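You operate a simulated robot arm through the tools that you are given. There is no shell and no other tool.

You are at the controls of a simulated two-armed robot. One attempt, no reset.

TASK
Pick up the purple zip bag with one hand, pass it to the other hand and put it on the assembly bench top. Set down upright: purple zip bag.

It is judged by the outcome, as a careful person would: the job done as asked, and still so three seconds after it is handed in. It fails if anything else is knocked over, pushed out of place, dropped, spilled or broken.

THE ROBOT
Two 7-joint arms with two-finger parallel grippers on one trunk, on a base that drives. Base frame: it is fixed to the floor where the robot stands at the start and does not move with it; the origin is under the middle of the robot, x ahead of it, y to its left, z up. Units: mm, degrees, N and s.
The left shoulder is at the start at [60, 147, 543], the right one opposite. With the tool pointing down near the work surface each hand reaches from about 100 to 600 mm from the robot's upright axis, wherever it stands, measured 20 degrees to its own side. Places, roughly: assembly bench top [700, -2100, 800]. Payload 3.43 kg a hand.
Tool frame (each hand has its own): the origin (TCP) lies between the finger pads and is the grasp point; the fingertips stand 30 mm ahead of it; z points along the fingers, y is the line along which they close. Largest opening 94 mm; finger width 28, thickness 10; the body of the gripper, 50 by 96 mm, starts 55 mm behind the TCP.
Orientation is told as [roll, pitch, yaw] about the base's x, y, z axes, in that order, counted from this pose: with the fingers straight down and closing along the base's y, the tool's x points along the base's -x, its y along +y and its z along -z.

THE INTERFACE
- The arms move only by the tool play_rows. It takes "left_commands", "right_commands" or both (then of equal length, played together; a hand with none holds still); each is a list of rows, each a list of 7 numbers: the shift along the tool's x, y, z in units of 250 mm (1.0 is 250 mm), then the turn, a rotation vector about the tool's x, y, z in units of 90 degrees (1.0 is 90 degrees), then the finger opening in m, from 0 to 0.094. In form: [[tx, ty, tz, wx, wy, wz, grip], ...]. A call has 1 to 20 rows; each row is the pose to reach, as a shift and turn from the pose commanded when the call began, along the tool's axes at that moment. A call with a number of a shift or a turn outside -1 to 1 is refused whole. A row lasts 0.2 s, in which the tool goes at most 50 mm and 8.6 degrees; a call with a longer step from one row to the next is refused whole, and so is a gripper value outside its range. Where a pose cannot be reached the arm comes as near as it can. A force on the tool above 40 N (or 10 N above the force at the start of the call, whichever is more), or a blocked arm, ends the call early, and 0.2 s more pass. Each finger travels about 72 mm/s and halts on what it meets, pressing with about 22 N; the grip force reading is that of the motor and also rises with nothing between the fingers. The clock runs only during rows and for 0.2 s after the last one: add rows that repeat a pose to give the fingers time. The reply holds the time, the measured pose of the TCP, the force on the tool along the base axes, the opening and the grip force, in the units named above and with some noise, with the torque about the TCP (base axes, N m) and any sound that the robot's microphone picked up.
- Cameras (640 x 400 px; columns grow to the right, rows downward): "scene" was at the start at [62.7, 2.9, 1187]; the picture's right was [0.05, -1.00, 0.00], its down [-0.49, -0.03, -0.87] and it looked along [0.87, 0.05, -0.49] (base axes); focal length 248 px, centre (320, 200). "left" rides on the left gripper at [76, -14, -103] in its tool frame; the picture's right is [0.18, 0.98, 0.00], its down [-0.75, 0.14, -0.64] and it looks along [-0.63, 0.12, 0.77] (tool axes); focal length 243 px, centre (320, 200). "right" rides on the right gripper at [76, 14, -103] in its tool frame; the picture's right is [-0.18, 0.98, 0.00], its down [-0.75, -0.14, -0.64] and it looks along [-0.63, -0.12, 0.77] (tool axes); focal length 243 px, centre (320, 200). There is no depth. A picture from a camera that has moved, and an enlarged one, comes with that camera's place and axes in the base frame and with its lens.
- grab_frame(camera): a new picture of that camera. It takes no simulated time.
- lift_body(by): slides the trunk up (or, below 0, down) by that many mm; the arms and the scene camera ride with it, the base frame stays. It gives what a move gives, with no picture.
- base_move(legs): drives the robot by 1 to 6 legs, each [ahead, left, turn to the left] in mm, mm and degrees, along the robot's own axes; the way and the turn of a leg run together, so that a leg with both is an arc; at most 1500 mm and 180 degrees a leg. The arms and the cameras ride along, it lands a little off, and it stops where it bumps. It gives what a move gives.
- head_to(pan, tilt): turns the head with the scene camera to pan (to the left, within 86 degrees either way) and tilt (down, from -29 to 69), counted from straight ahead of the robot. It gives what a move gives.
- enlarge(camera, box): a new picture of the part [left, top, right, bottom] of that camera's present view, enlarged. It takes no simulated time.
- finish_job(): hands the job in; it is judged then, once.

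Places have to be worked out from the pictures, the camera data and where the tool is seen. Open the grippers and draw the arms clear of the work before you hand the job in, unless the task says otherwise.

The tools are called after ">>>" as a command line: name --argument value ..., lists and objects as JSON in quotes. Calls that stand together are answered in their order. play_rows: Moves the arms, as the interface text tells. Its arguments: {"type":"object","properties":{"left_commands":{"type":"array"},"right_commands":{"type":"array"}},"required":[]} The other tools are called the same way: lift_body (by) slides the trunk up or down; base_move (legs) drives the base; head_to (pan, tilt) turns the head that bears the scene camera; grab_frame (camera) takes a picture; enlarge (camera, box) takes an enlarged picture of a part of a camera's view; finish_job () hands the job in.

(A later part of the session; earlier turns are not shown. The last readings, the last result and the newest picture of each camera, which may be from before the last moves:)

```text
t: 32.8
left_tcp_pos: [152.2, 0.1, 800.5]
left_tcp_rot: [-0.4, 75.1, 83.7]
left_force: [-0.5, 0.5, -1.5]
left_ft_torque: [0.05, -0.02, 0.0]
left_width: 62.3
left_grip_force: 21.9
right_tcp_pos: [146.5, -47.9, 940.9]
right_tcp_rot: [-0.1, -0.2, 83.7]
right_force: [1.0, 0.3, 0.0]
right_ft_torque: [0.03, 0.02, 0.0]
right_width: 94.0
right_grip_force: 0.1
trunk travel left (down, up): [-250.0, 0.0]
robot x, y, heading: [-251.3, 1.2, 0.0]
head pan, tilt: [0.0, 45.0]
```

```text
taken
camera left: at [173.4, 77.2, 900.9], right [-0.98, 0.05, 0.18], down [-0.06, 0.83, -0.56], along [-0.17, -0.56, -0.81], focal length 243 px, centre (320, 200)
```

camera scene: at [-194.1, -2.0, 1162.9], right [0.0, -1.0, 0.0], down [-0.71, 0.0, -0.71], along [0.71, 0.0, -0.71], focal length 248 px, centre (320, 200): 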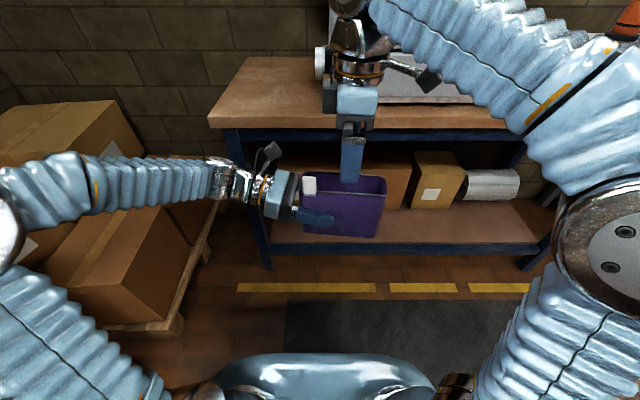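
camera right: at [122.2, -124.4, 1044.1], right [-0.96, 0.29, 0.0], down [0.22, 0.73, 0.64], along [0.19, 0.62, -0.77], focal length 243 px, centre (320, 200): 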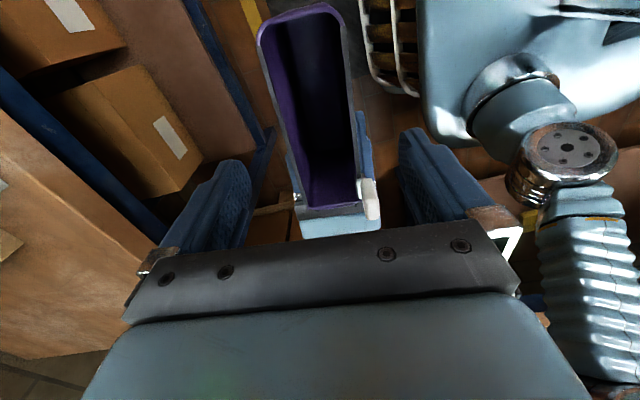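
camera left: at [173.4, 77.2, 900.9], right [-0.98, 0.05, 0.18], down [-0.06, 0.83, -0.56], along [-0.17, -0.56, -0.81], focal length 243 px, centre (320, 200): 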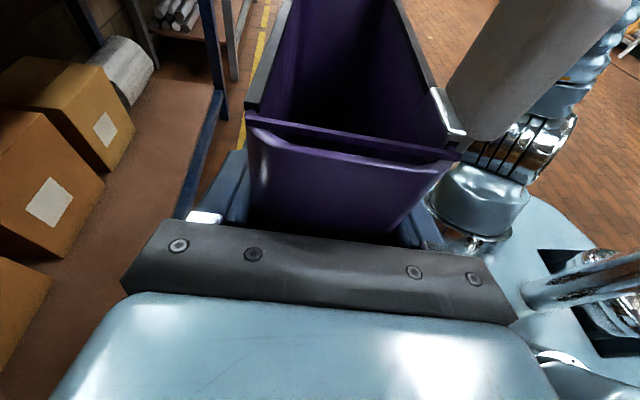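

The right fingers line up with the bag's rim (centre line matches within a couple of mm). I lower the right hand 96 mm so the fingers straddle the top of the bag.

>>> play_rows --right_commands '[[0.0, 0, 0.048, 0, 0, 0, 0.094], [0.002, 0, 0.096, 0, 0, 0, 0.094], [0.004, 0, 0.144, 0, 0, 0, 0.094], [0.006, 0, 0.192, 0, 0, 0, 0.094], [0.008, 0, 0.24, 0, 0, 0, 0.094], [0.008, 0, 0.288, 0, 0, 0, 0.094], [0.008, 0, 0.336, 0, 0, 0, 0.094], [0.008, 0, 0.384, 0, 0, 0, 0.094], [0.008, 0, 0.384, 0, 0, 0, 0.094]]'

>>> grab_frame --camera "right"

>>> enlarge --camera "scene" --box '[220, 100, 460, 260]'

>>> grab_frame --camera "left"

```text
t: 34.8
left_tcp_pos: [153.0, 1.0, 801.1]
left_tcp_rot: [-0.5, 75.0, 83.6]
left_force: [-0.5, -0.5, -2.0]
left_ft_torque: [0.1, 0.01, 0.0]
left_width: 61.9
left_grip_force: 22.2
right_tcp_pos: [146.7, -51.6, 843.8]
right_tcp_rot: [0.0, -0.1, 83.6]
right_force: [0.1, -0.5, 0.9]
right_ft_torque: [-0.02, -0.03, 0.0]
right_width: 94.1
right_grip_force: 0.1
trunk travel left (down, up): [-250.0, 0.0]
robot x, y, heading: [-247.2, 3.5, 0.1]
head pan, tilt: [0.0, 45.0]
```

```text
taken
camera right: at [123.0, -126.7, 947.0], right [-0.96, 0.29, 0.0], down [0.22, 0.73, 0.64], along [0.19, 0.62, -0.77], focal length 243 px, centre (320, 200)
```

right: 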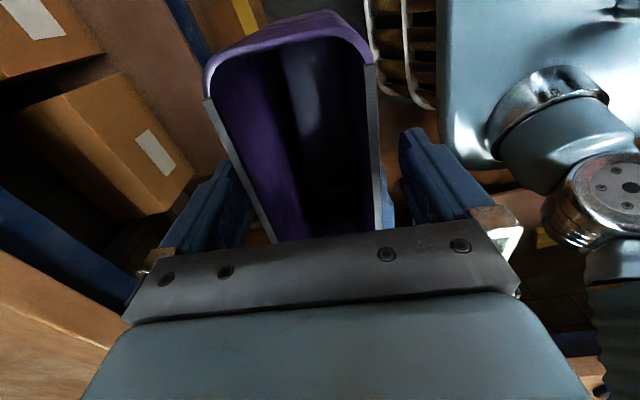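

```text
2.50 times, centred on (340, 180) of scene
camera zoom: at [-194.2, -2.0, 1162.9], right [0.0, -1.0, 0.0], down [-0.71, 0.0, -0.71], along [0.71, 0.0, -0.71], focal length 621 px, centre (270, 250)
```

zoom: 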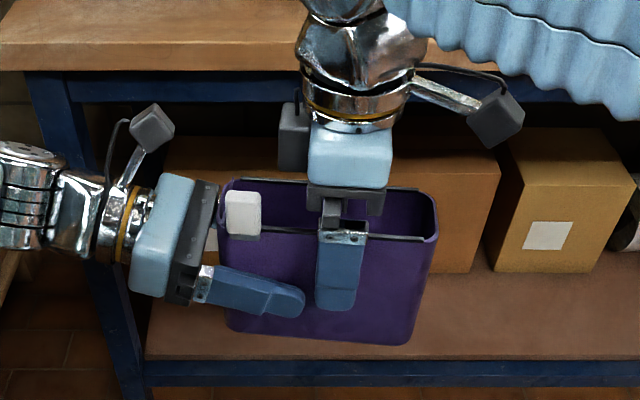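

```text
taken
camera left: at [173.3, 77.2, 901.0], right [-0.98, 0.05, 0.18], down [-0.06, 0.83, -0.56], along [-0.17, -0.56, -0.81], focal length 243 px, centre (320, 200)
```

left: 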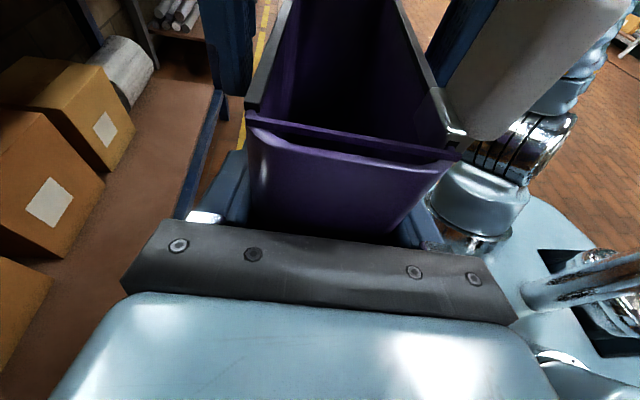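

The right fingers straddle the top of the bag beside the left fingers, with no contact. I close the right hand in steps while the left holds.

>>> play_rows --right_commands '[[0, 0, 0, 0, 0, 0, 0.08], [0, 0, 0, 0, 0, 0, 0.07], [0, 0, 0, 0, 0, 0, 0.062], [0, 0, 0, 0, 0, 0, 0.056], [0, 0, 0, 0, 0, 0, 0.05], [0, 0, 0, 0, 0, 0, 0.04], [0, 0, 0, 0, 0, 0, 0.04]]'

>>> grab_frame --camera "right"

>>> enlarge --camera "scene" --box '[220, 100, 460, 260]'

```text
t: 36.4
left_tcp_pos: [151.9, -1.1, 800.6]
left_tcp_rot: [-0.5, 75.0, 83.7]
left_force: [-3.2, 1.6, -1.8]
left_ft_torque: [-0.07, -0.07, -0.26]
left_width: 62.3
left_grip_force: 22.0
right_tcp_pos: [147.2, -51.5, 843.8]
right_tcp_rot: [-0.2, -0.1, 83.7]
right_force: [4.0, -1.9, 0.4]
right_ft_torque: [0.0, -0.03, 0.04]
right_width: 62.1
right_grip_force: 22.0
trunk travel left (down, up): [-250.0, 0.0]
robot x, y, heading: [-249.5, -2.1, 0.4]
head pan, tilt: [0.0, 45.0]
```

```text
taken
camera right: at [123.1, -126.8, 947.1], right [-0.96, 0.29, 0.0], down [0.22, 0.73, 0.64], along [0.19, 0.62, -0.77], focal length 243 px, centre (320, 200)
```

right: 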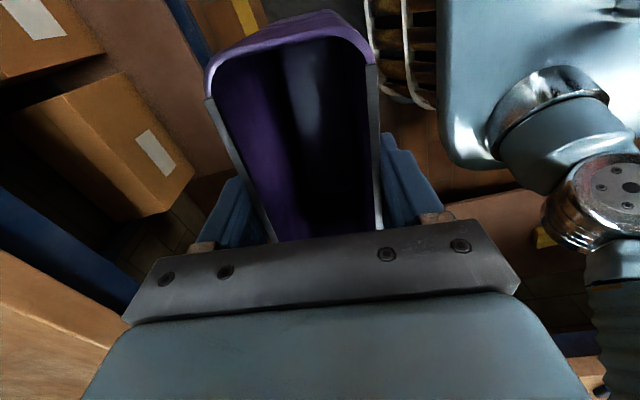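

```text
2.50 times, centred on (340, 180) of scene
camera zoom: at [-194.2, -2.0, 1162.9], right [0.0, -1.0, 0.0], down [-0.71, 0.0, -0.71], along [0.71, 0.0, -0.71], focal length 621 px, centre (270, 250)
```

zoom: 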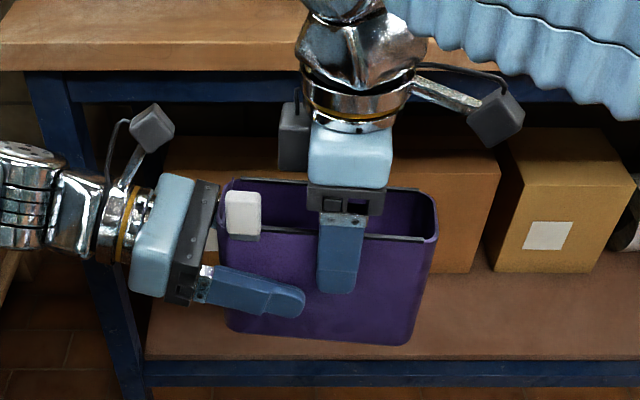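

Both hands now hold the bag (right 62 mm, 22 N). I open the left hand and check that the right hand carries the bag.

>>> play_rows --left_commands '[[0, 0, 0, 0, 0, 0, 0.058], [0, 0, 0, 0, 0, 0, 0.064], [0, 0, 0, 0, 0, 0, 0.072], [0, 0, 0, 0, 0, 0, 0.082], [0, 0, 0, 0, 0, 0, 0.094], [0, 0, 0, 0, 0, 0, 0.094]]' --right_commands '[[0, 0, 0, 0, 0, 0, 0.04], [0, 0, 0, 0, 0, 0, 0.04], [0, 0, 0, 0, 0, 0, 0.04], [0, 0, 0, 0, 0, 0, 0.04], [0, 0, 0, 0, 0, 0, 0.04], [0, 0, 0, 0, 0, 0, 0.04]]'

>>> grab_frame --camera "left"

>>> enlarge --camera "scene" --box '[220, 100, 460, 260]'

```text
t: 37.8
left_tcp_pos: [152.4, -0.2, 800.1]
left_tcp_rot: [-0.5, 75.0, 83.7]
left_force: [-1.1, -0.2, -0.5]
left_ft_torque: [0.0, 0.0, -0.01]
left_width: 94.0
left_grip_force: 0.0
right_tcp_pos: [147.7, -51.7, 843.3]
right_tcp_rot: [-0.2, -0.1, 83.7]
right_force: [-0.4, -0.2, 0.2]
right_ft_torque: [-0.03, -0.04, 0.03]
right_width: 62.3
right_grip_force: 22.3
trunk travel left (down, up): [-250.0, 0.0]
robot x, y, heading: [-248.0, -3.4, 0.0]
head pan, tilt: [0.0, 45.0]
```

```text
taken
camera left: at [173.3, 77.2, 901.0], right [-0.98, 0.05, 0.18], down [-0.06, 0.83, -0.56], along [-0.17, -0.56, -0.81], focal length 243 px, centre (320, 200)
```

left: 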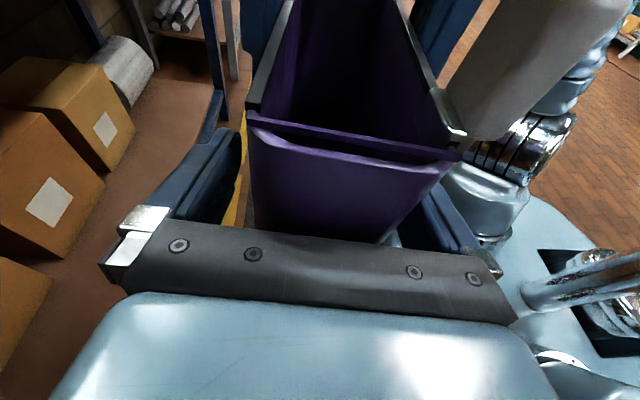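

```text
2.50 times, centred on (340, 180) of scene
camera zoom: at [-194.2, -2.0, 1162.9], right [0.0, -1.0, 0.0], down [-0.71, 0.0, -0.71], along [0.71, 0.0, -0.71], focal length 621 px, centre (270, 250)
```

zoom: 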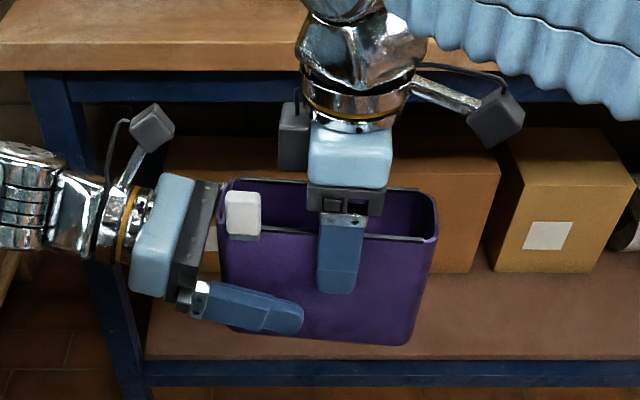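

The right hand holds the bag securely. I withdraw the left hand along its own axis.

>>> play_rows --left_commands '[[0, 0, -0.06, 0, 0, 0, 0.094], [0, 0, -0.12, 0, 0, 0, 0.094], [0, 0, -0.18, 0, 0, 0, 0.094], [0, 0, -0.26, 0, 0, 0, 0.094], [0, 0, -0.34, 0, 0, 0, 0.094], [0, 0, -0.42, 0, 0, 0, 0.094], [0, 0, -0.5, 0, 0, 0, 0.094], [0, 0, -0.6, 0, 0, 0, 0.094], [0, 0, -0.7, 0, 0, 0, 0.094], [0, 0, -0.7, 0, 0, 0, 0.094]]'

>>> grab_frame --camera "scene"

>>> grab_frame --camera "left"

```text
t: 40.0
left_tcp_pos: [169.7, 169.0, 844.6]
left_tcp_rot: [-0.3, 75.0, 83.8]
left_force: [0.1, 0.0, -0.1]
left_ft_torque: [-0.02, -0.02, 0.01]
left_width: 93.9
left_grip_force: 0.3
right_tcp_pos: [145.2, -51.6, 842.9]
right_tcp_rot: [-0.1, -0.1, 83.7]
right_force: [-0.4, -0.1, 0.0]
right_ft_torque: [-0.03, 0.01, 0.01]
right_width: 62.0
right_grip_force: 21.6
trunk travel left (down, up): [-250.0, 0.0]
robot x, y, heading: [-248.9, -1.0, 0.3]
head pan, tilt: [0.0, 45.0]
```

```text
taken
camera scene: at [-194.2, -1.9, 1162.9], right [0.0, -1.0, 0.0], down [-0.71, 0.0, -0.71], along [0.71, 0.0, -0.71], focal length 248 px, centre (320, 200)
```

scene: 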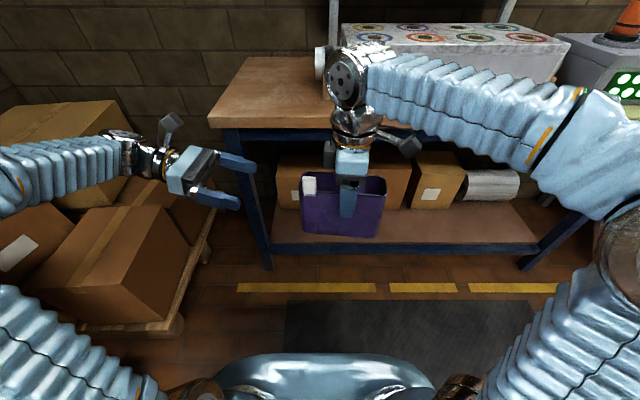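

```text
taken
camera left: at [191.4, 245.8, 946.0], right [-0.98, 0.05, 0.18], down [-0.06, 0.83, -0.56], along [-0.17, -0.56, -0.81], focal length 243 px, centre (320, 200)
```

left: 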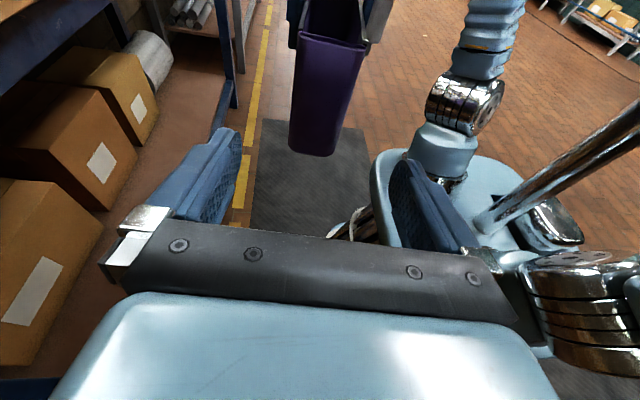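

The handover is done; the left hand is well clear. The aisle to the right is free, so I drive sideways 1500 mm toward the assembly bench and look.

>>> base_move --legs '[[0, -1500, 0]]'

>>> head_to --pan -30 --tilt 25

>>> grab_frame --camera "scene"

```text
t: 47.3
left_tcp_pos: [173.7, -1310.8, 846.1]
left_tcp_rot: [-0.5, 75.0, 83.6]
left_force: [0.4, 0.9, -0.4]
left_ft_torque: [-0.02, 0.0, 0.0]
left_width: 93.9
left_grip_force: 0.1
right_tcp_pos: [149.7, -1529.6, 843.7]
right_tcp_rot: [-0.1, -0.1, 83.7]
right_force: [0.4, 0.3, 0.5]
right_ft_torque: [-0.03, 0.01, 0.01]
right_width: 62.2
right_grip_force: 21.9
trunk travel left (down, up): [-250.0, 0.0]
robot x, y, heading: [-244.6, -1479.7, 0.0]
head pan, tilt: [0.0, 45.0]
```

```text
t: 48.3
left_tcp_pos: [172.3, -1309.7, 845.4]
left_tcp_rot: [-0.5, 75.0, 83.7]
left_force: [-0.2, -0.2, -0.2]
left_ft_torque: [0.01, 0.01, -0.02]
left_width: 93.8
left_grip_force: 0.0
right_tcp_pos: [149.4, -1529.5, 843.6]
right_tcp_rot: [0.0, 0.0, 83.8]
right_force: [0.2, -1.3, 0.1]
right_ft_torque: [-0.05, 0.03, 0.03]
right_width: 62.0
right_grip_force: 22.0
trunk travel left (down, up): [-250.0, 0.0]
robot x, y, heading: [-249.7, -1479.0, -0.1]
head pan, tilt: [-30.0, 25.0]
```

```text
taken
camera scene: at [-193.1, -1525.7, 1193.5], right [-0.5, -0.87, 0.0], down [-0.37, 0.21, -0.91], along [0.79, -0.45, -0.42], focal length 248 px, centre (320, 200)
```

scene: 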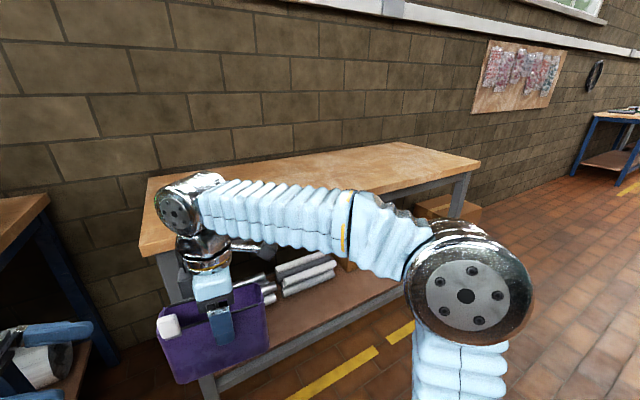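

The assembly bench lies right ahead-right, spanning about y -1380 to -2970. I drive another 600 mm right.

>>> base_move --legs '[[0, -600, 0]]'

>>> head_to --pan 20 --tilt 30

>>> grab_frame --camera "scene"

>>> grab_frame --camera "right"

>>> grab_frame --camera "left"

```text
t: 51.7
left_tcp_pos: [171.9, -1914.6, 846.2]
left_tcp_rot: [-0.4, 75.0, 82.6]
left_force: [0.2, -1.0, -0.5]
left_ft_torque: [0.01, 0.01, 0.02]
left_width: 94.0
left_grip_force: 0.0
right_tcp_pos: [144.2, -2134.3, 843.9]
right_tcp_rot: [-0.1, -0.1, 82.6]
right_force: [0.4, -0.1, 0.2]
right_ft_torque: [-0.03, 0.02, 0.0]
right_width: 62.1
right_grip_force: 22.6
trunk travel left (down, up): [-250.0, 0.0]
robot x, y, heading: [-249.7, -2077.8, -1.3]
head pan, tilt: [-30.0, 25.0]
```

```text
t: 52.8
left_tcp_pos: [171.3, -1915.5, 845.3]
left_tcp_rot: [-0.4, 75.0, 82.7]
left_force: [0.2, -0.2, -0.8]
left_ft_torque: [0.0, 0.02, 0.0]
left_width: 94.1
left_grip_force: 0.0
right_tcp_pos: [142.5, -2134.0, 844.1]
right_tcp_rot: [-0.2, -0.1, 82.5]
right_force: [-0.1, -0.1, 0.1]
right_ft_torque: [-0.03, 0.01, -0.02]
right_width: 62.2
right_grip_force: 21.7
trunk travel left (down, up): [-250.0, 0.0]
robot x, y, heading: [-251.4, -2075.5, -0.9]
head pan, tilt: [20.0, 30.0]
```

```text
taken
camera scene: at [-192.0, -2047.3, 1185.5], right [0.33, -0.95, 0.0], down [-0.47, -0.16, -0.87], along [0.82, 0.28, -0.5], focal length 248 px, centre (320, 200)
```

scene: 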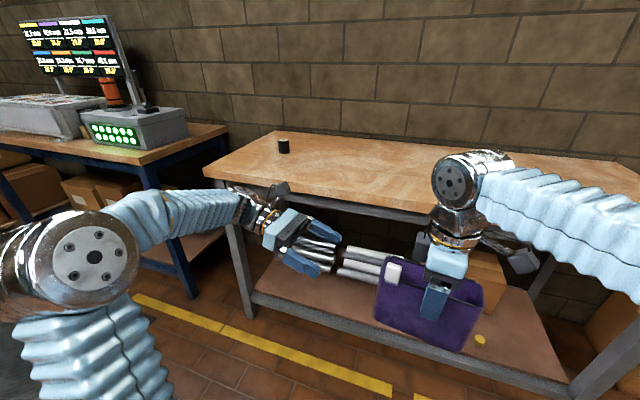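

```text
taken
camera right: at [118.7, -2208.8, 947.1], right [-0.95, 0.31, 0.0], down [0.24, 0.73, 0.64], along [0.2, 0.61, -0.77], focal length 243 px, centre (320, 200)
```

right: 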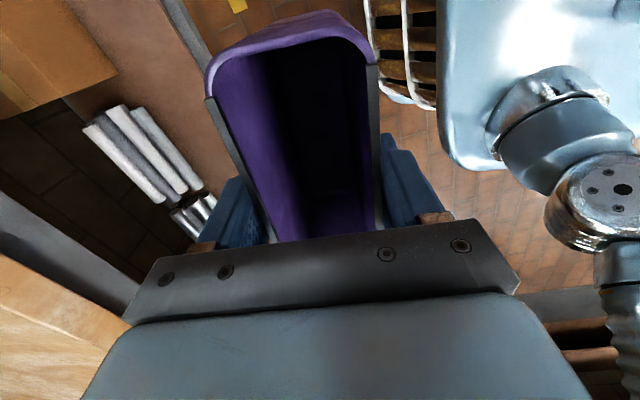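

```text
taken
camera left: at [194.0, -1838.1, 946.0], right [-0.98, 0.07, 0.18], down [-0.04, 0.83, -0.56], along [-0.19, -0.56, -0.81], focal length 243 px, centre (320, 200)
```

left: 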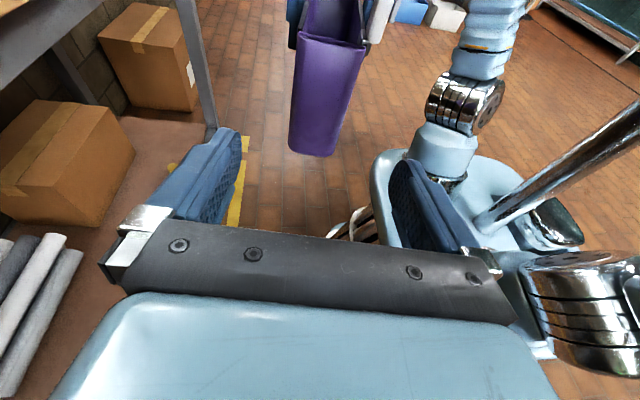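

I see the assembly bench clear in front, with only a black cap far left on it (near [810, -1526]). I zoom in to fix the bench's front edge and height.

>>> enlarge --camera "scene" --box '[200, 120, 480, 295]'

>>> enlarge --camera "right" --box '[0, 200, 240, 400]'

>>> enlarge --camera "left" --box '[0, 0, 240, 200]'

```text
2.29 times, centred on (340, 208) of scene
camera zoom: at [-192.0, -2047.3, 1185.5], right [0.33, -0.95, 0.0], down [-0.47, -0.16, -0.87], along [0.82, 0.28, -0.5], focal length 568 px, centre (274, 183)
```

zoom: 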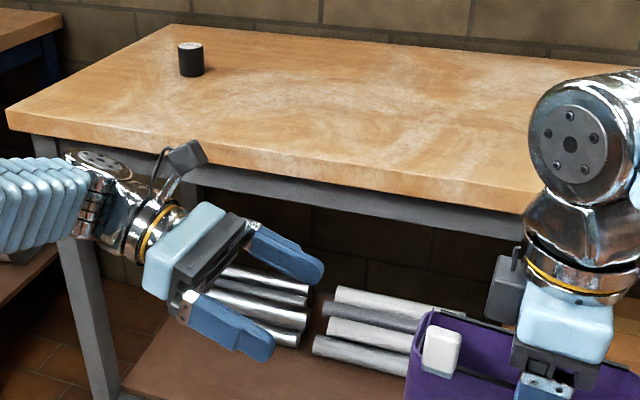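

```text
2.00 times, centred on (120, 300) of right
camera zoom: at [118.7, -2208.8, 947.1], right [-0.95, 0.31, 0.0], down [0.24, 0.73, 0.64], along [0.2, 0.61, -0.77], focal length 485 px, centre (720, 0)
```

zoom: 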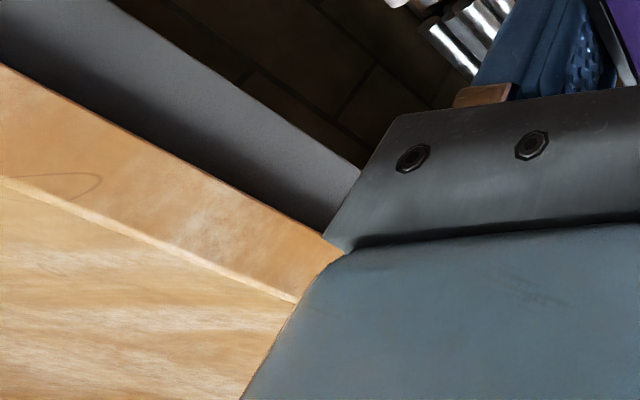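

```text
2.00 times, centred on (120, 100) of left
camera zoom: at [194.0, -1838.1, 946.0], right [-0.98, 0.07, 0.18], down [-0.04, 0.83, -0.56], along [-0.19, -0.56, -0.81], focal length 485 px, centre (720, 400)
```

zoom: 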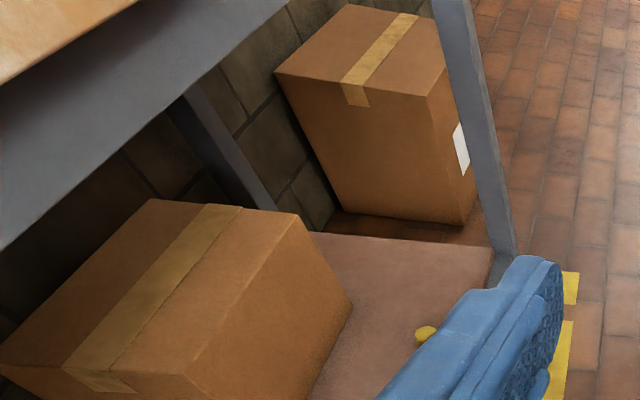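

Bench front edge triangulates to x≈498 and its top to z≈827 (a bit above 800). I raise the bag (right TCP to z≈965, bag bottom ≈860) and raise/retract the left hand before driving in.

>>> play_rows --left_commands '[[0.046, 0.042, -0.025, 0, 0, 0, 0.094], [0.092, 0.084, -0.051, 0, 0, 0, 0.094], [0.138, 0.126, -0.076, 0, 0, 0, 0.094], [0.184, 0.168, -0.102, 0, 0, 0, 0.094], [0.23, 0.209, -0.127, 0, 0, 0, 0.094], [0.276, 0.251, -0.153, 0, 0, 0, 0.094], [0.322, 0.293, -0.178, 0, 0, 0, 0.094], [0.368, 0.335, -0.204, 0, 0, 0, 0.094], [0.414, 0.377, -0.229, 0, 0, 0, 0.094], [0.414, 0.377, -0.229, 0, 0, 0, 0.094]]' --right_commands '[[0, 0, -0.054, 0, 0, 0, 0.04], [0, 0, -0.108, 0, 0, 0, 0.04], [0, 0, -0.161, 0, 0, 0, 0.04], [0, 0, -0.215, 0, 0, 0, 0.04], [0, 0, -0.269, 0, 0, 0, 0.04], [0, 0, -0.323, 0, 0, 0, 0.04], [0, 0, -0.376, 0, 0, 0, 0.04], [0, 0, -0.43, 0, 0, 0, 0.04], [0, 0, -0.484, 0, 0, 0, 0.04], [0, 0, -0.484, 0, 0, 0, 0.04]]'

>>> head_to --pan 0 --tilt 40

>>> grab_frame --camera "scene"

>>> grab_frame --camera "left"

>>> grab_frame --camera "right"

```text
t: 55.0
left_tcp_pos: [81.5, -1876.2, 960.4]
left_tcp_rot: [-0.6, 74.9, 82.6]
left_force: [0.1, -0.6, -0.8]
left_ft_torque: [0.01, -0.02, -0.01]
left_width: 93.9
left_grip_force: 0.0
right_tcp_pos: [143.3, -2134.0, 967.3]
right_tcp_rot: [-0.1, -0.1, 82.7]
right_force: [-0.4, 0.5, -2.4]
right_ft_torque: [-0.02, 0.0, 0.0]
right_width: 62.1
right_grip_force: 21.6
trunk travel left (down, up): [-250.0, 0.0]
robot x, y, heading: [-249.2, -2073.1, -1.1]
head pan, tilt: [20.0, 30.0]
```

```text
t: 55.9
left_tcp_pos: [82.5, -1876.8, 959.2]
left_tcp_rot: [-0.4, 75.0, 82.6]
left_force: [-0.5, 0.4, -0.4]
left_ft_torque: [0.01, -0.03, 0.04]
left_width: 93.9
left_grip_force: 0.1
right_tcp_pos: [142.4, -2134.0, 965.7]
right_tcp_rot: [-0.1, -0.1, 82.7]
right_force: [-0.6, -0.2, -2.1]
right_ft_torque: [-0.04, 0.02, 0.02]
right_width: 62.4
right_grip_force: 22.2
trunk travel left (down, up): [-250.0, 0.0]
robot x, y, heading: [-252.2, -2078.6, -0.9]
head pan, tilt: [0.0, 40.0]
```

```text
taken
camera scene: at [-192.5, -2078.1, 1170.2], right [-0.02, -1.0, 0.0], down [-0.64, 0.01, -0.77], along [0.77, -0.01, -0.64], focal length 248 px, centre (320, 200)
```

scene: 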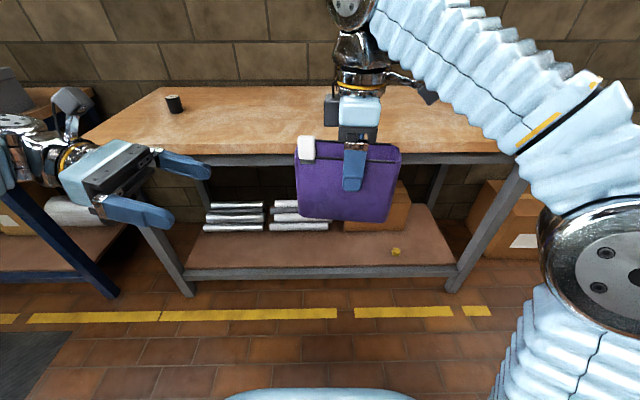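

```text
taken
camera left: at [104.7, -1798.6, 1060.5], right [-0.98, 0.07, 0.18], down [-0.04, 0.83, -0.56], along [-0.19, -0.56, -0.81], focal length 243 px, centre (320, 200)
```

left: 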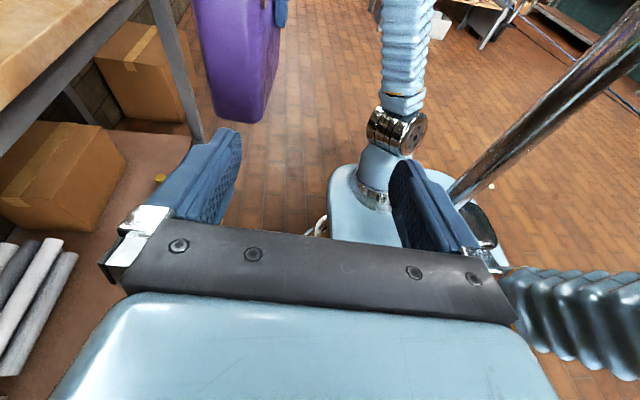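

```text
taken
camera right: at [117.6, -2208.4, 1069.4], right [-0.95, 0.31, 0.0], down [0.24, 0.73, 0.64], along [0.2, 0.61, -0.77], focal length 243 px, centre (320, 200)
```

right: 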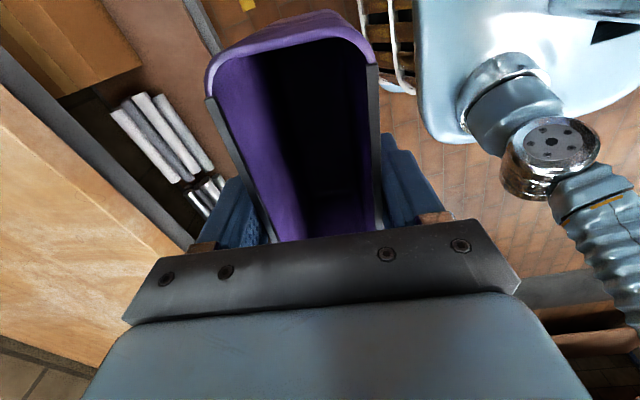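

The bag is raised level. One more zoom to check the bench height against the bag bottom before driving in.

>>> enlarge --camera "scene" --box '[160, 80, 480, 280]'

>>> enlarge --camera "right" --box '[0, 40, 240, 240]'

>>> enlarge --camera "left" --box '[0, 0, 300, 200]'

```text
2.00 times, centred on (320, 180) of scene
camera zoom: at [-192.5, -2078.1, 1170.2], right [-0.02, -1.0, 0.0], down [-0.64, 0.01, -0.77], along [0.77, -0.01, -0.64], focal length 497 px, centre (320, 240)
```

zoom: 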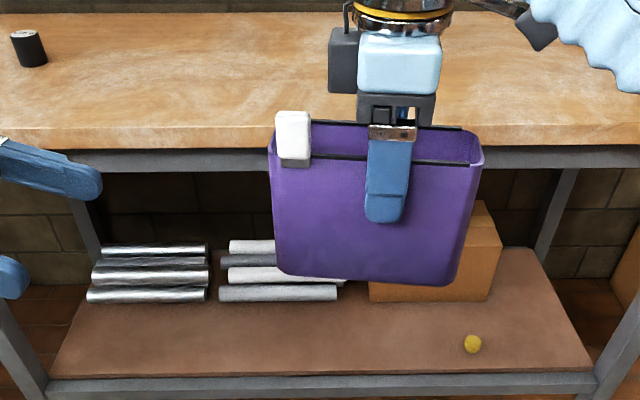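

```text
2.00 times, centred on (120, 140) of right
camera zoom: at [117.6, -2208.4, 1069.4], right [-0.95, 0.31, 0.0], down [0.24, 0.73, 0.64], along [0.2, 0.61, -0.77], focal length 485 px, centre (720, 320)
```

zoom: 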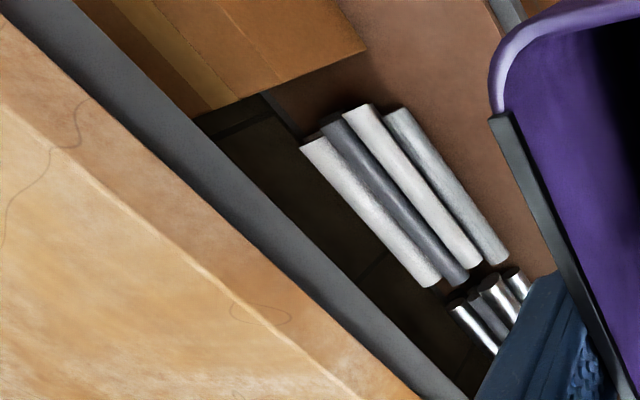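

```text
2.00 times, centred on (150, 100) of left
camera zoom: at [104.7, -1798.6, 1060.5], right [-0.98, 0.07, 0.18], down [-0.04, 0.83, -0.56], along [-0.19, -0.56, -0.81], focal length 485 px, centre (660, 400)
```

zoom: 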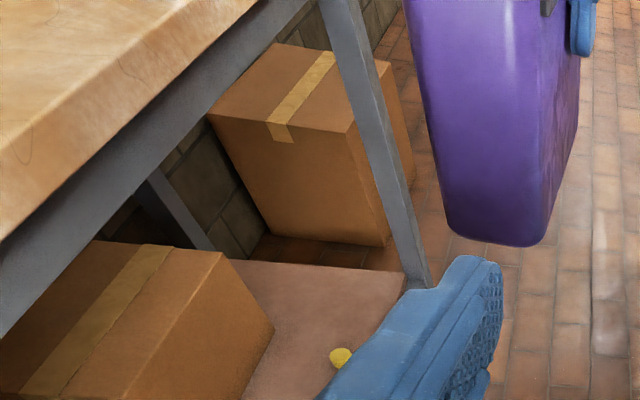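

My bench estimates spread (front edge x 435–498, top z 827–851), so I drive ahead a safe 150 mm — still well short of the bench — to get a better baseline.

>>> base_move --legs '[[150, 0, 1]]'

>>> enlarge --camera "scene" --box '[120, 120, 440, 320]'

>>> grab_frame --camera "right"

>>> grab_frame --camera "left"

```text
t: 57.2
left_tcp_pos: [226.1, -1867.0, 959.9]
left_tcp_rot: [-0.5, 75.0, 84.0]
left_force: [-0.2, -0.1, 0.0]
left_ft_torque: [-0.01, 0.02, 0.0]
left_width: 93.8
left_grip_force: 0.1
right_tcp_pos: [292.7, -2123.7, 965.7]
right_tcp_rot: [-0.1, -0.1, 84.1]
right_force: [-1.2, -0.5, -2.5]
right_ft_torque: [0.01, -0.03, 0.02]
right_width: 62.2
right_grip_force: 21.8
trunk travel left (down, up): [-250.0, 0.0]
robot x, y, heading: [-101.7, -2072.5, 0.4]
head pan, tilt: [0.0, 40.0]
```

```text
2.00 times, centred on (280, 220) of scene
camera zoom: at [-44.7, -2077.4, 1170.2], right [0.01, -1.0, 0.0], down [-0.64, -0.01, -0.77], along [0.77, 0.01, -0.64], focal length 497 px, centre (400, 160)
```

zoom: 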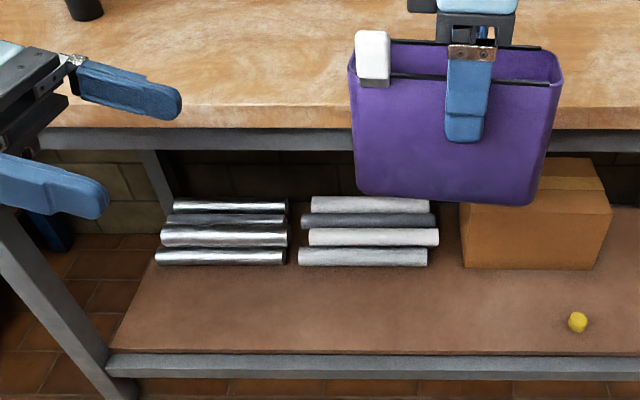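

```text
taken
camera right: at [268.7, -2199.8, 1069.4], right [-0.96, 0.28, 0.0], down [0.22, 0.73, 0.64], along [0.18, 0.62, -0.77], focal length 243 px, centre (320, 200)
```

right: 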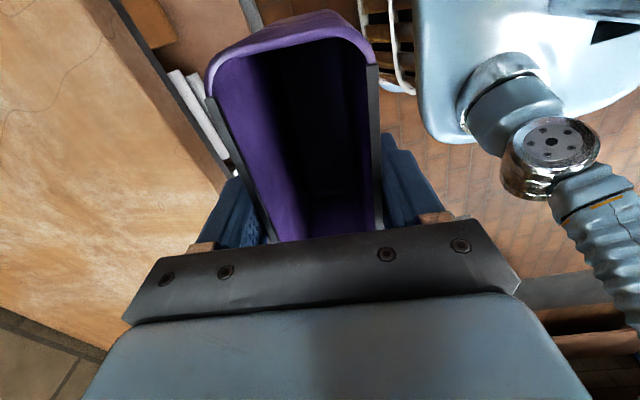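

```text
taken
camera left: at [245.5, -1790.5, 1060.6], right [-0.98, 0.05, 0.18], down [-0.06, 0.83, -0.56], along [-0.17, -0.56, -0.81], focal length 243 px, centre (320, 200)
```

left: 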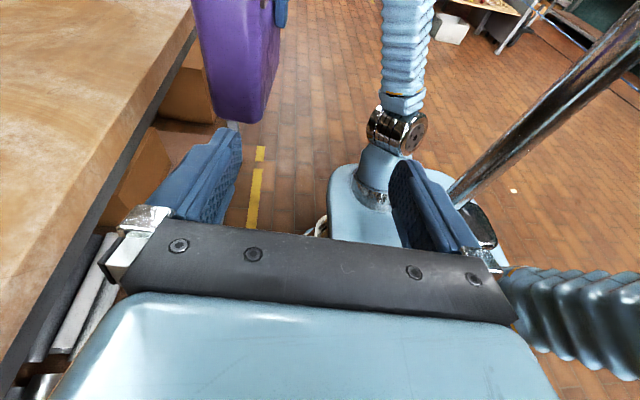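

Now I zoom the wrist cameras on the bench edge for the triangulation.

>>> enlarge --camera "right" --box '[60, 0, 240, 190]'

>>> enlarge --camera "left" --box '[40, 0, 290, 180]'

>>> enlarge --camera "scene" --box '[190, 140, 430, 240]'

```text
2.11 times, centred on (150, 95) of right
camera zoom: at [268.7, -2199.8, 1069.4], right [-0.96, 0.28, 0.0], down [0.22, 0.73, 0.64], along [0.18, 0.62, -0.77], focal length 511 px, centre (678, 421)
```

zoom: 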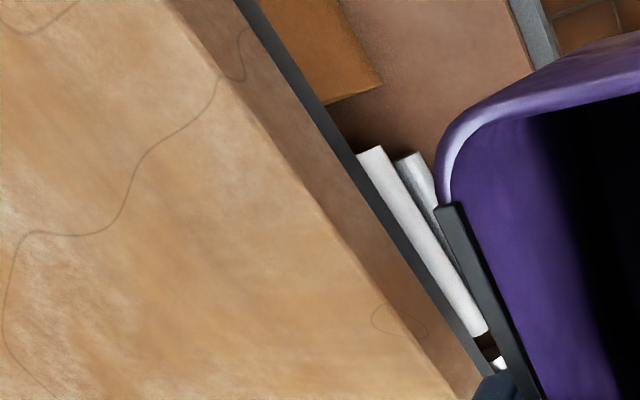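

```text
2.22 times, centred on (165, 90) of left
camera zoom: at [245.5, -1790.5, 1060.6], right [-0.98, 0.05, 0.18], down [-0.06, 0.83, -0.56], along [-0.17, -0.56, -0.81], focal length 539 px, centre (664, 444)
```

zoom: 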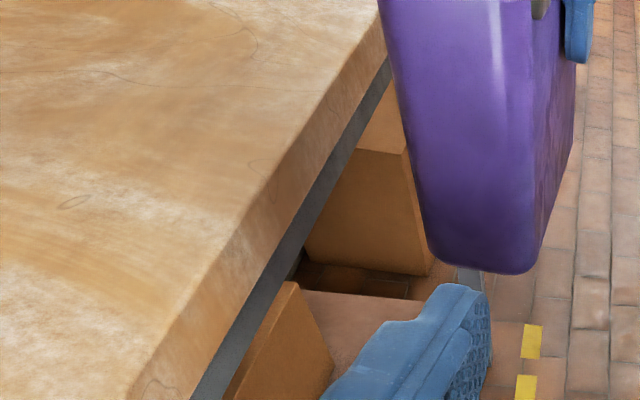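

```text
2.67 times, centred on (310, 190) of scene
camera zoom: at [-44.7, -2077.4, 1170.2], right [0.01, -1.0, 0.0], down [-0.64, -0.01, -0.77], along [0.77, 0.01, -0.64], focal length 662 px, centre (347, 227)
```

zoom: 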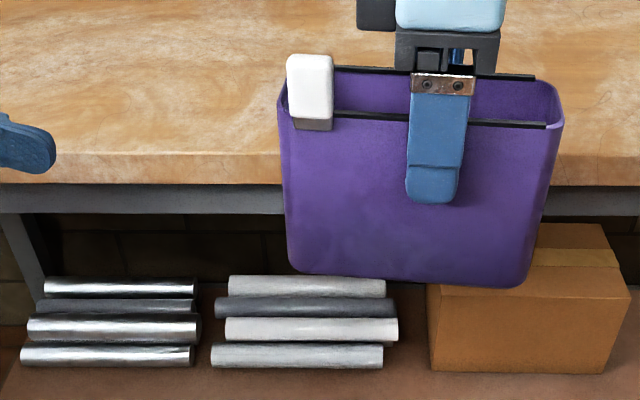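

Combining views, the bench front edge is at x≈422 and its top at z≈855 (like the first bench), so the bag bottom (~866) needs more clearance. I raise the right hand 30 mm and shift it 60 mm to its own side for better reach.

>>> play_rows --right_commands '[[0.048, -0.005, -0.024, 0, 0, 0, 0.04], [0.096, -0.01, -0.048, 0, 0, 0, 0.04], [0.143, -0.015, -0.072, 0, 0, 0, 0.04], [0.191, -0.02, -0.096, 0, 0, 0, 0.04], [0.239, -0.025, -0.12, 0, 0, 0, 0.04], [0.239, -0.025, -0.12, 0, 0, 0, 0.04]]'

>>> grab_frame --camera "scene"

```text
t: 58.6
left_tcp_pos: [224.5, -1869.1, 960.1]
left_tcp_rot: [-0.4, 75.0, 84.0]
left_force: [-0.1, 0.4, -0.3]
left_ft_torque: [0.01, 0.01, -0.02]
left_width: 94.0
left_grip_force: 0.1
right_tcp_pos: [291.9, -2181.8, 992.5]
right_tcp_rot: [0.4, -0.1, 84.2]
right_force: [0.2, 0.5, -1.9]
right_ft_torque: [-0.04, -0.02, 0.04]
right_width: 62.3
right_grip_force: 21.8
right hand out of reach, approached as far as the arm can: row 5
trunk travel left (down, up): [-250.0, 0.0]
robot x, y, heading: [-102.5, -2075.3, 0.2]
head pan, tilt: [0.0, 40.0]
```

```text
taken
camera scene: at [-44.5, -2077.3, 1170.2], right [0.01, -1.0, 0.0], down [-0.64, -0.01, -0.77], along [0.77, 0.01, -0.64], focal length 248 px, centre (320, 200)
```

scene: 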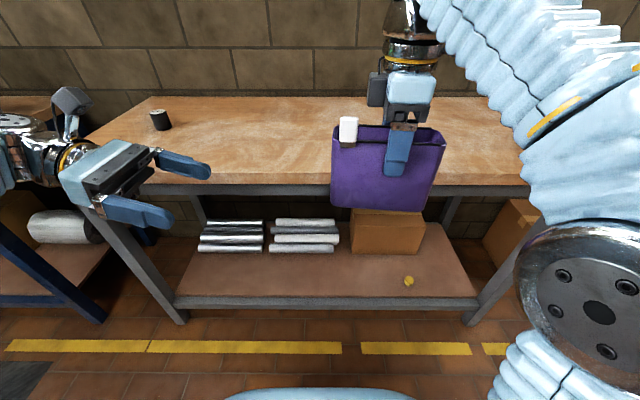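

Right TCP is at z≈992 (its limit here), bag bottom ≈890, about 35 mm above the bench top. Before driving in I check where the left elbow is.

>>> head_to --pan 45 --tilt 40

>>> grab_frame --camera "scene"

>>> head_to --pan -40 --tilt 40

>>> grab_frame --camera "scene"

>>> grab_frame --camera "left"

```text
t: 59.8
left_tcp_pos: [225.7, -1868.4, 959.2]
left_tcp_rot: [-0.4, 74.9, 84.1]
left_force: [0.1, 0.2, 1.1]
left_ft_torque: [0.02, 0.01, 0.01]
left_width: 93.8
left_grip_force: 0.0
right_tcp_pos: [292.6, -2180.5, 993.1]
right_tcp_rot: [0.3, 0.2, 84.2]
right_force: [0.8, -0.3, -1.1]
right_ft_torque: [-0.02, -0.01, -0.02]
right_width: 62.0
right_grip_force: 22.0
trunk travel left (down, up): [-250.0, 0.0]
robot x, y, heading: [-105.5, -2074.3, 0.4]
head pan, tilt: [45.0, 40.0]
```

```text
taken
camera scene: at [-69.9, -2017.5, 1170.2], right [0.71, -0.7, 0.0], down [-0.45, -0.46, -0.77], along [0.54, 0.55, -0.64], focal length 248 px, centre (320, 200)
```

scene: 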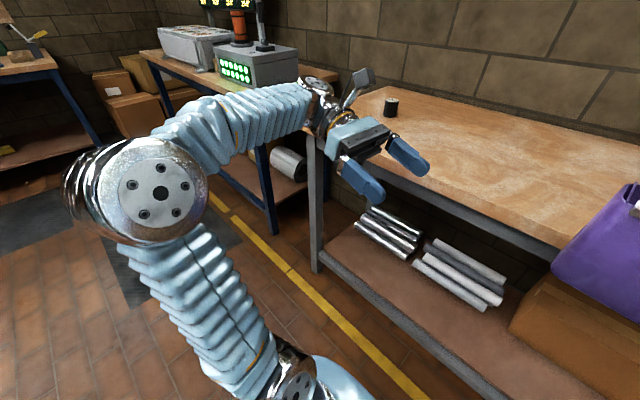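

```text
t: 61.3
left_tcp_pos: [224.6, -1868.1, 960.8]
left_tcp_rot: [-0.4, 75.1, 84.0]
left_force: [-0.5, -0.4, -0.4]
left_ft_torque: [0.0, 0.01, 0.01]
left_width: 93.9
left_grip_force: 0.0
right_tcp_pos: [293.2, -2180.6, 992.2]
right_tcp_rot: [0.3, 0.1, 84.0]
right_force: [-0.4, -0.5, -2.2]
right_ft_torque: [-0.01, 0.0, -0.01]
right_width: 62.5
right_grip_force: 22.3
trunk travel left (down, up): [-250.0, 0.0]
robot x, y, heading: [-103.1, -2074.2, 0.5]
head pan, tilt: [-40.0, 40.0]
```

```text
taken
camera scene: at [-63.9, -2132.2, 1170.2], right [-0.64, -0.77, 0.0], down [-0.5, 0.41, -0.77], along [0.59, -0.49, -0.64], focal length 248 px, centre (320, 200)
```

scene: 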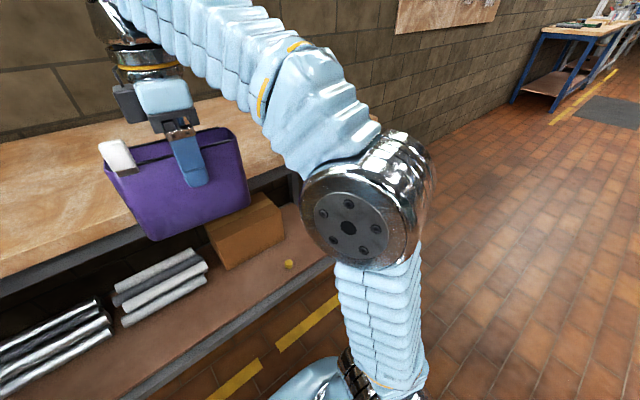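

```text
taken
camera left: at [245.7, -1790.5, 1060.6], right [-0.98, 0.05, 0.18], down [-0.06, 0.83, -0.56], along [-0.17, -0.56, -0.81], focal length 243 px, centre (320, 200)
```

left: 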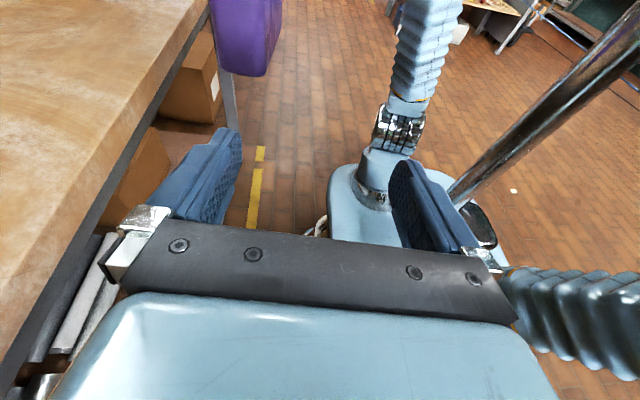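

The left elbow is well back and the right elbow stays in front of and above the bench edge. I drive ahead 210 mm (base front ≈385, bench edge ≈422) with the bag above the bench.

>>> base_move --legs '[[210, 0, 0]]'

>>> head_to --pan -8 --tilt 38

>>> grab_frame --camera "scene"

>>> grab_frame --camera "right"

>>> grab_frame --camera "left"

```text
t: 63.0
left_tcp_pos: [438.3, -1869.5, 960.0]
left_tcp_rot: [-0.4, 75.0, 83.7]
left_force: [-0.3, -0.3, 0.5]
left_ft_torque: [-0.02, -0.01, 0.0]
left_width: 94.0
left_grip_force: 0.1
right_tcp_pos: [503.6, -2182.5, 993.1]
right_tcp_rot: [0.3, 0.0, 83.8]
right_force: [-0.8, -0.4, -0.7]
right_ft_torque: [-0.02, 0.01, -0.01]
right_width: 62.2
right_grip_force: 22.1
trunk travel left (down, up): [-250.0, 0.0]
robot x, y, heading: [111.1, -2074.9, 0.2]
head pan, tilt: [-40.0, 40.0]
```

```text
t: 64.0
left_tcp_pos: [438.6, -1868.2, 960.0]
left_tcp_rot: [-0.4, 75.0, 83.6]
left_force: [-0.2, -0.1, 0.6]
left_ft_torque: [-0.03, -0.01, -0.01]
left_width: 93.9
left_grip_force: 0.1
right_tcp_pos: [506.2, -2184.0, 993.2]
right_tcp_rot: [0.3, 0.1, 83.7]
right_force: [0.9, -0.8, -1.7]
right_ft_torque: [-0.04, -0.01, -0.03]
right_width: 62.2
right_grip_force: 21.9
trunk travel left (down, up): [-250.0, 0.0]
robot x, y, heading: [109.8, -2072.7, 0.5]
head pan, tilt: [-8.0, 38.0]
```

```text
taken
camera scene: at [168.7, -2088.7, 1173.2], right [-0.14, -0.99, 0.0], down [-0.61, 0.08, -0.79], along [0.78, -0.11, -0.62], focal length 248 px, centre (320, 200)
```

scene: 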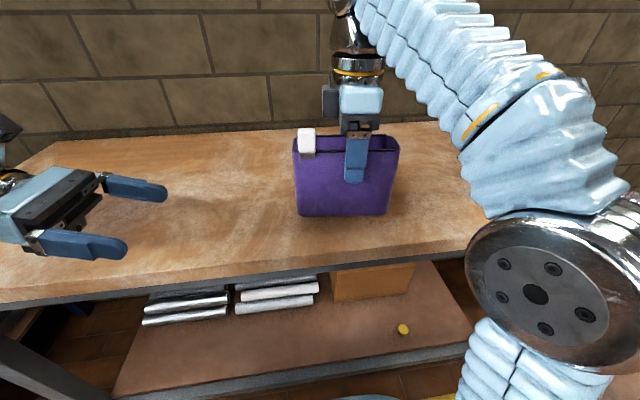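

```text
taken
camera right: at [482.1, -2258.2, 1096.0], right [-0.96, 0.29, 0.01], down [0.23, 0.73, 0.64], along [0.18, 0.61, -0.77], focal length 243 px, centre (320, 200)
```

right: 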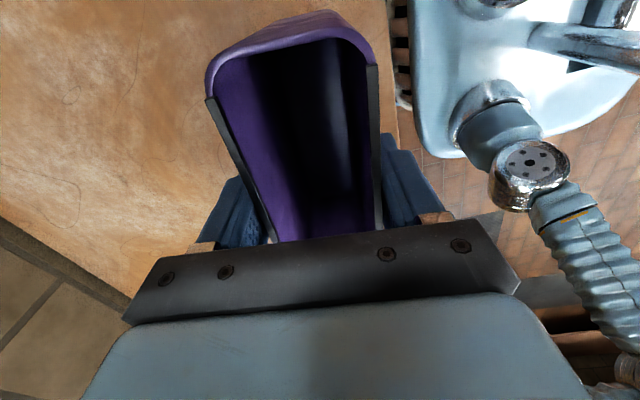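

```text
taken
camera left: at [460.2, -1791.5, 1060.5], right [-0.98, 0.05, 0.18], down [-0.06, 0.83, -0.56], along [-0.17, -0.56, -0.81], focal length 243 px, centre (320, 200)
```

left: 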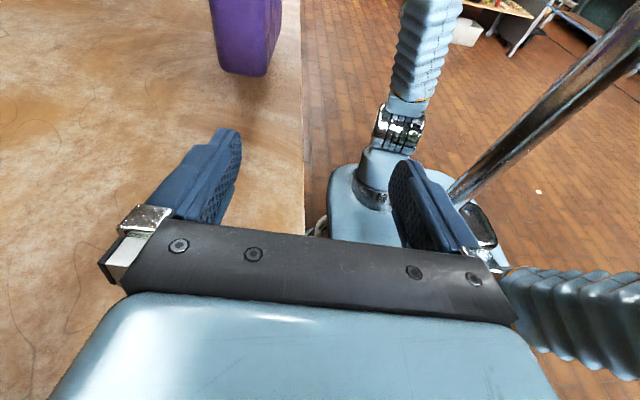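

The bag is over the bench. I extend 40 mm deeper onto the bench (bag centre x≈545) while lowering 18 mm, then will lower slowly to contact.

>>> play_rows --right_commands '[[-0.004, -0.04, 0.018, 0, 0, 0, 0.04], [-0.009, -0.08, 0.036, 0, 0, 0, 0.04], [-0.013, -0.12, 0.054, 0, 0, 0, 0.04], [-0.0176, -0.159, 0.072, 0, 0, 0, 0.04], [-0.0176, -0.159, 0.072, 0, 0, 0, 0.04]]'

>>> enlarge --camera "scene" --box '[220, 60, 480, 260]'

>>> enlarge --camera "left" --box '[120, 0, 360, 150]'

```text
t: 65.2
left_tcp_pos: [438.4, -1870.4, 959.7]
left_tcp_rot: [-0.3, 75.0, 83.7]
left_force: [0.1, -0.5, -0.1]
left_ft_torque: [-0.02, 0.02, 0.0]
left_width: 93.9
left_grip_force: 0.0
right_tcp_pos: [544.9, -2182.5, 973.6]
right_tcp_rot: [0.3, 0.0, 83.7]
right_force: [-0.3, -0.2, -2.5]
right_ft_torque: [-0.03, 0.01, -0.01]
right_width: 62.3
right_grip_force: 22.2
trunk travel left (down, up): [-250.0, 0.0]
robot x, y, heading: [113.8, -2072.1, 0.0]
head pan, tilt: [-8.0, 38.0]
```

```text
2.00 times, centred on (350, 160) of scene
camera zoom: at [168.8, -2088.6, 1173.2], right [-0.14, -0.99, 0.0], down [-0.61, 0.08, -0.79], along [0.78, -0.11, -0.62], focal length 497 px, centre (260, 280)
```

zoom: 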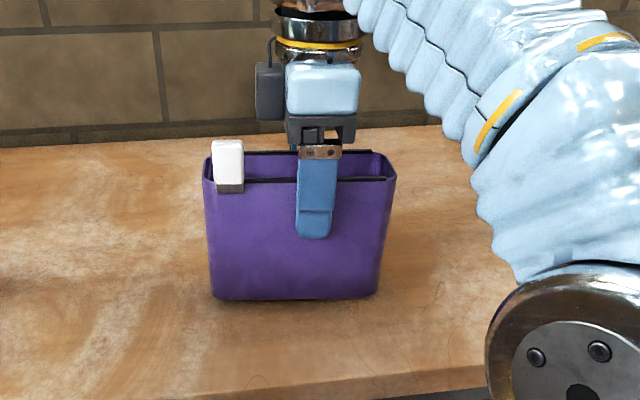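

```text
2.67 times, centred on (240, 75) of left
camera zoom: at [460.3, -1791.5, 1060.5], right [-0.98, 0.05, 0.18], down [-0.06, 0.83, -0.56], along [-0.18, -0.56, -0.81], focal length 647 px, centre (533, 533)
```

zoom: 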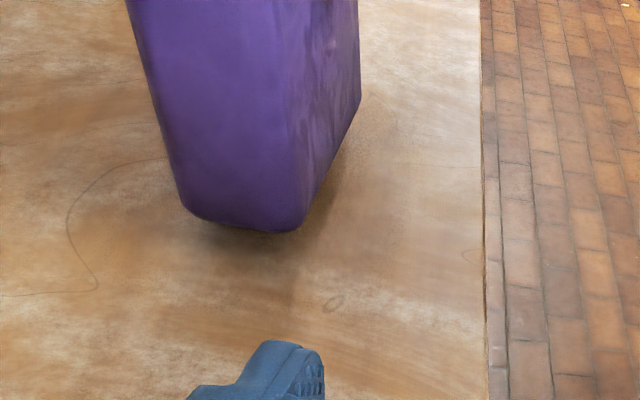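

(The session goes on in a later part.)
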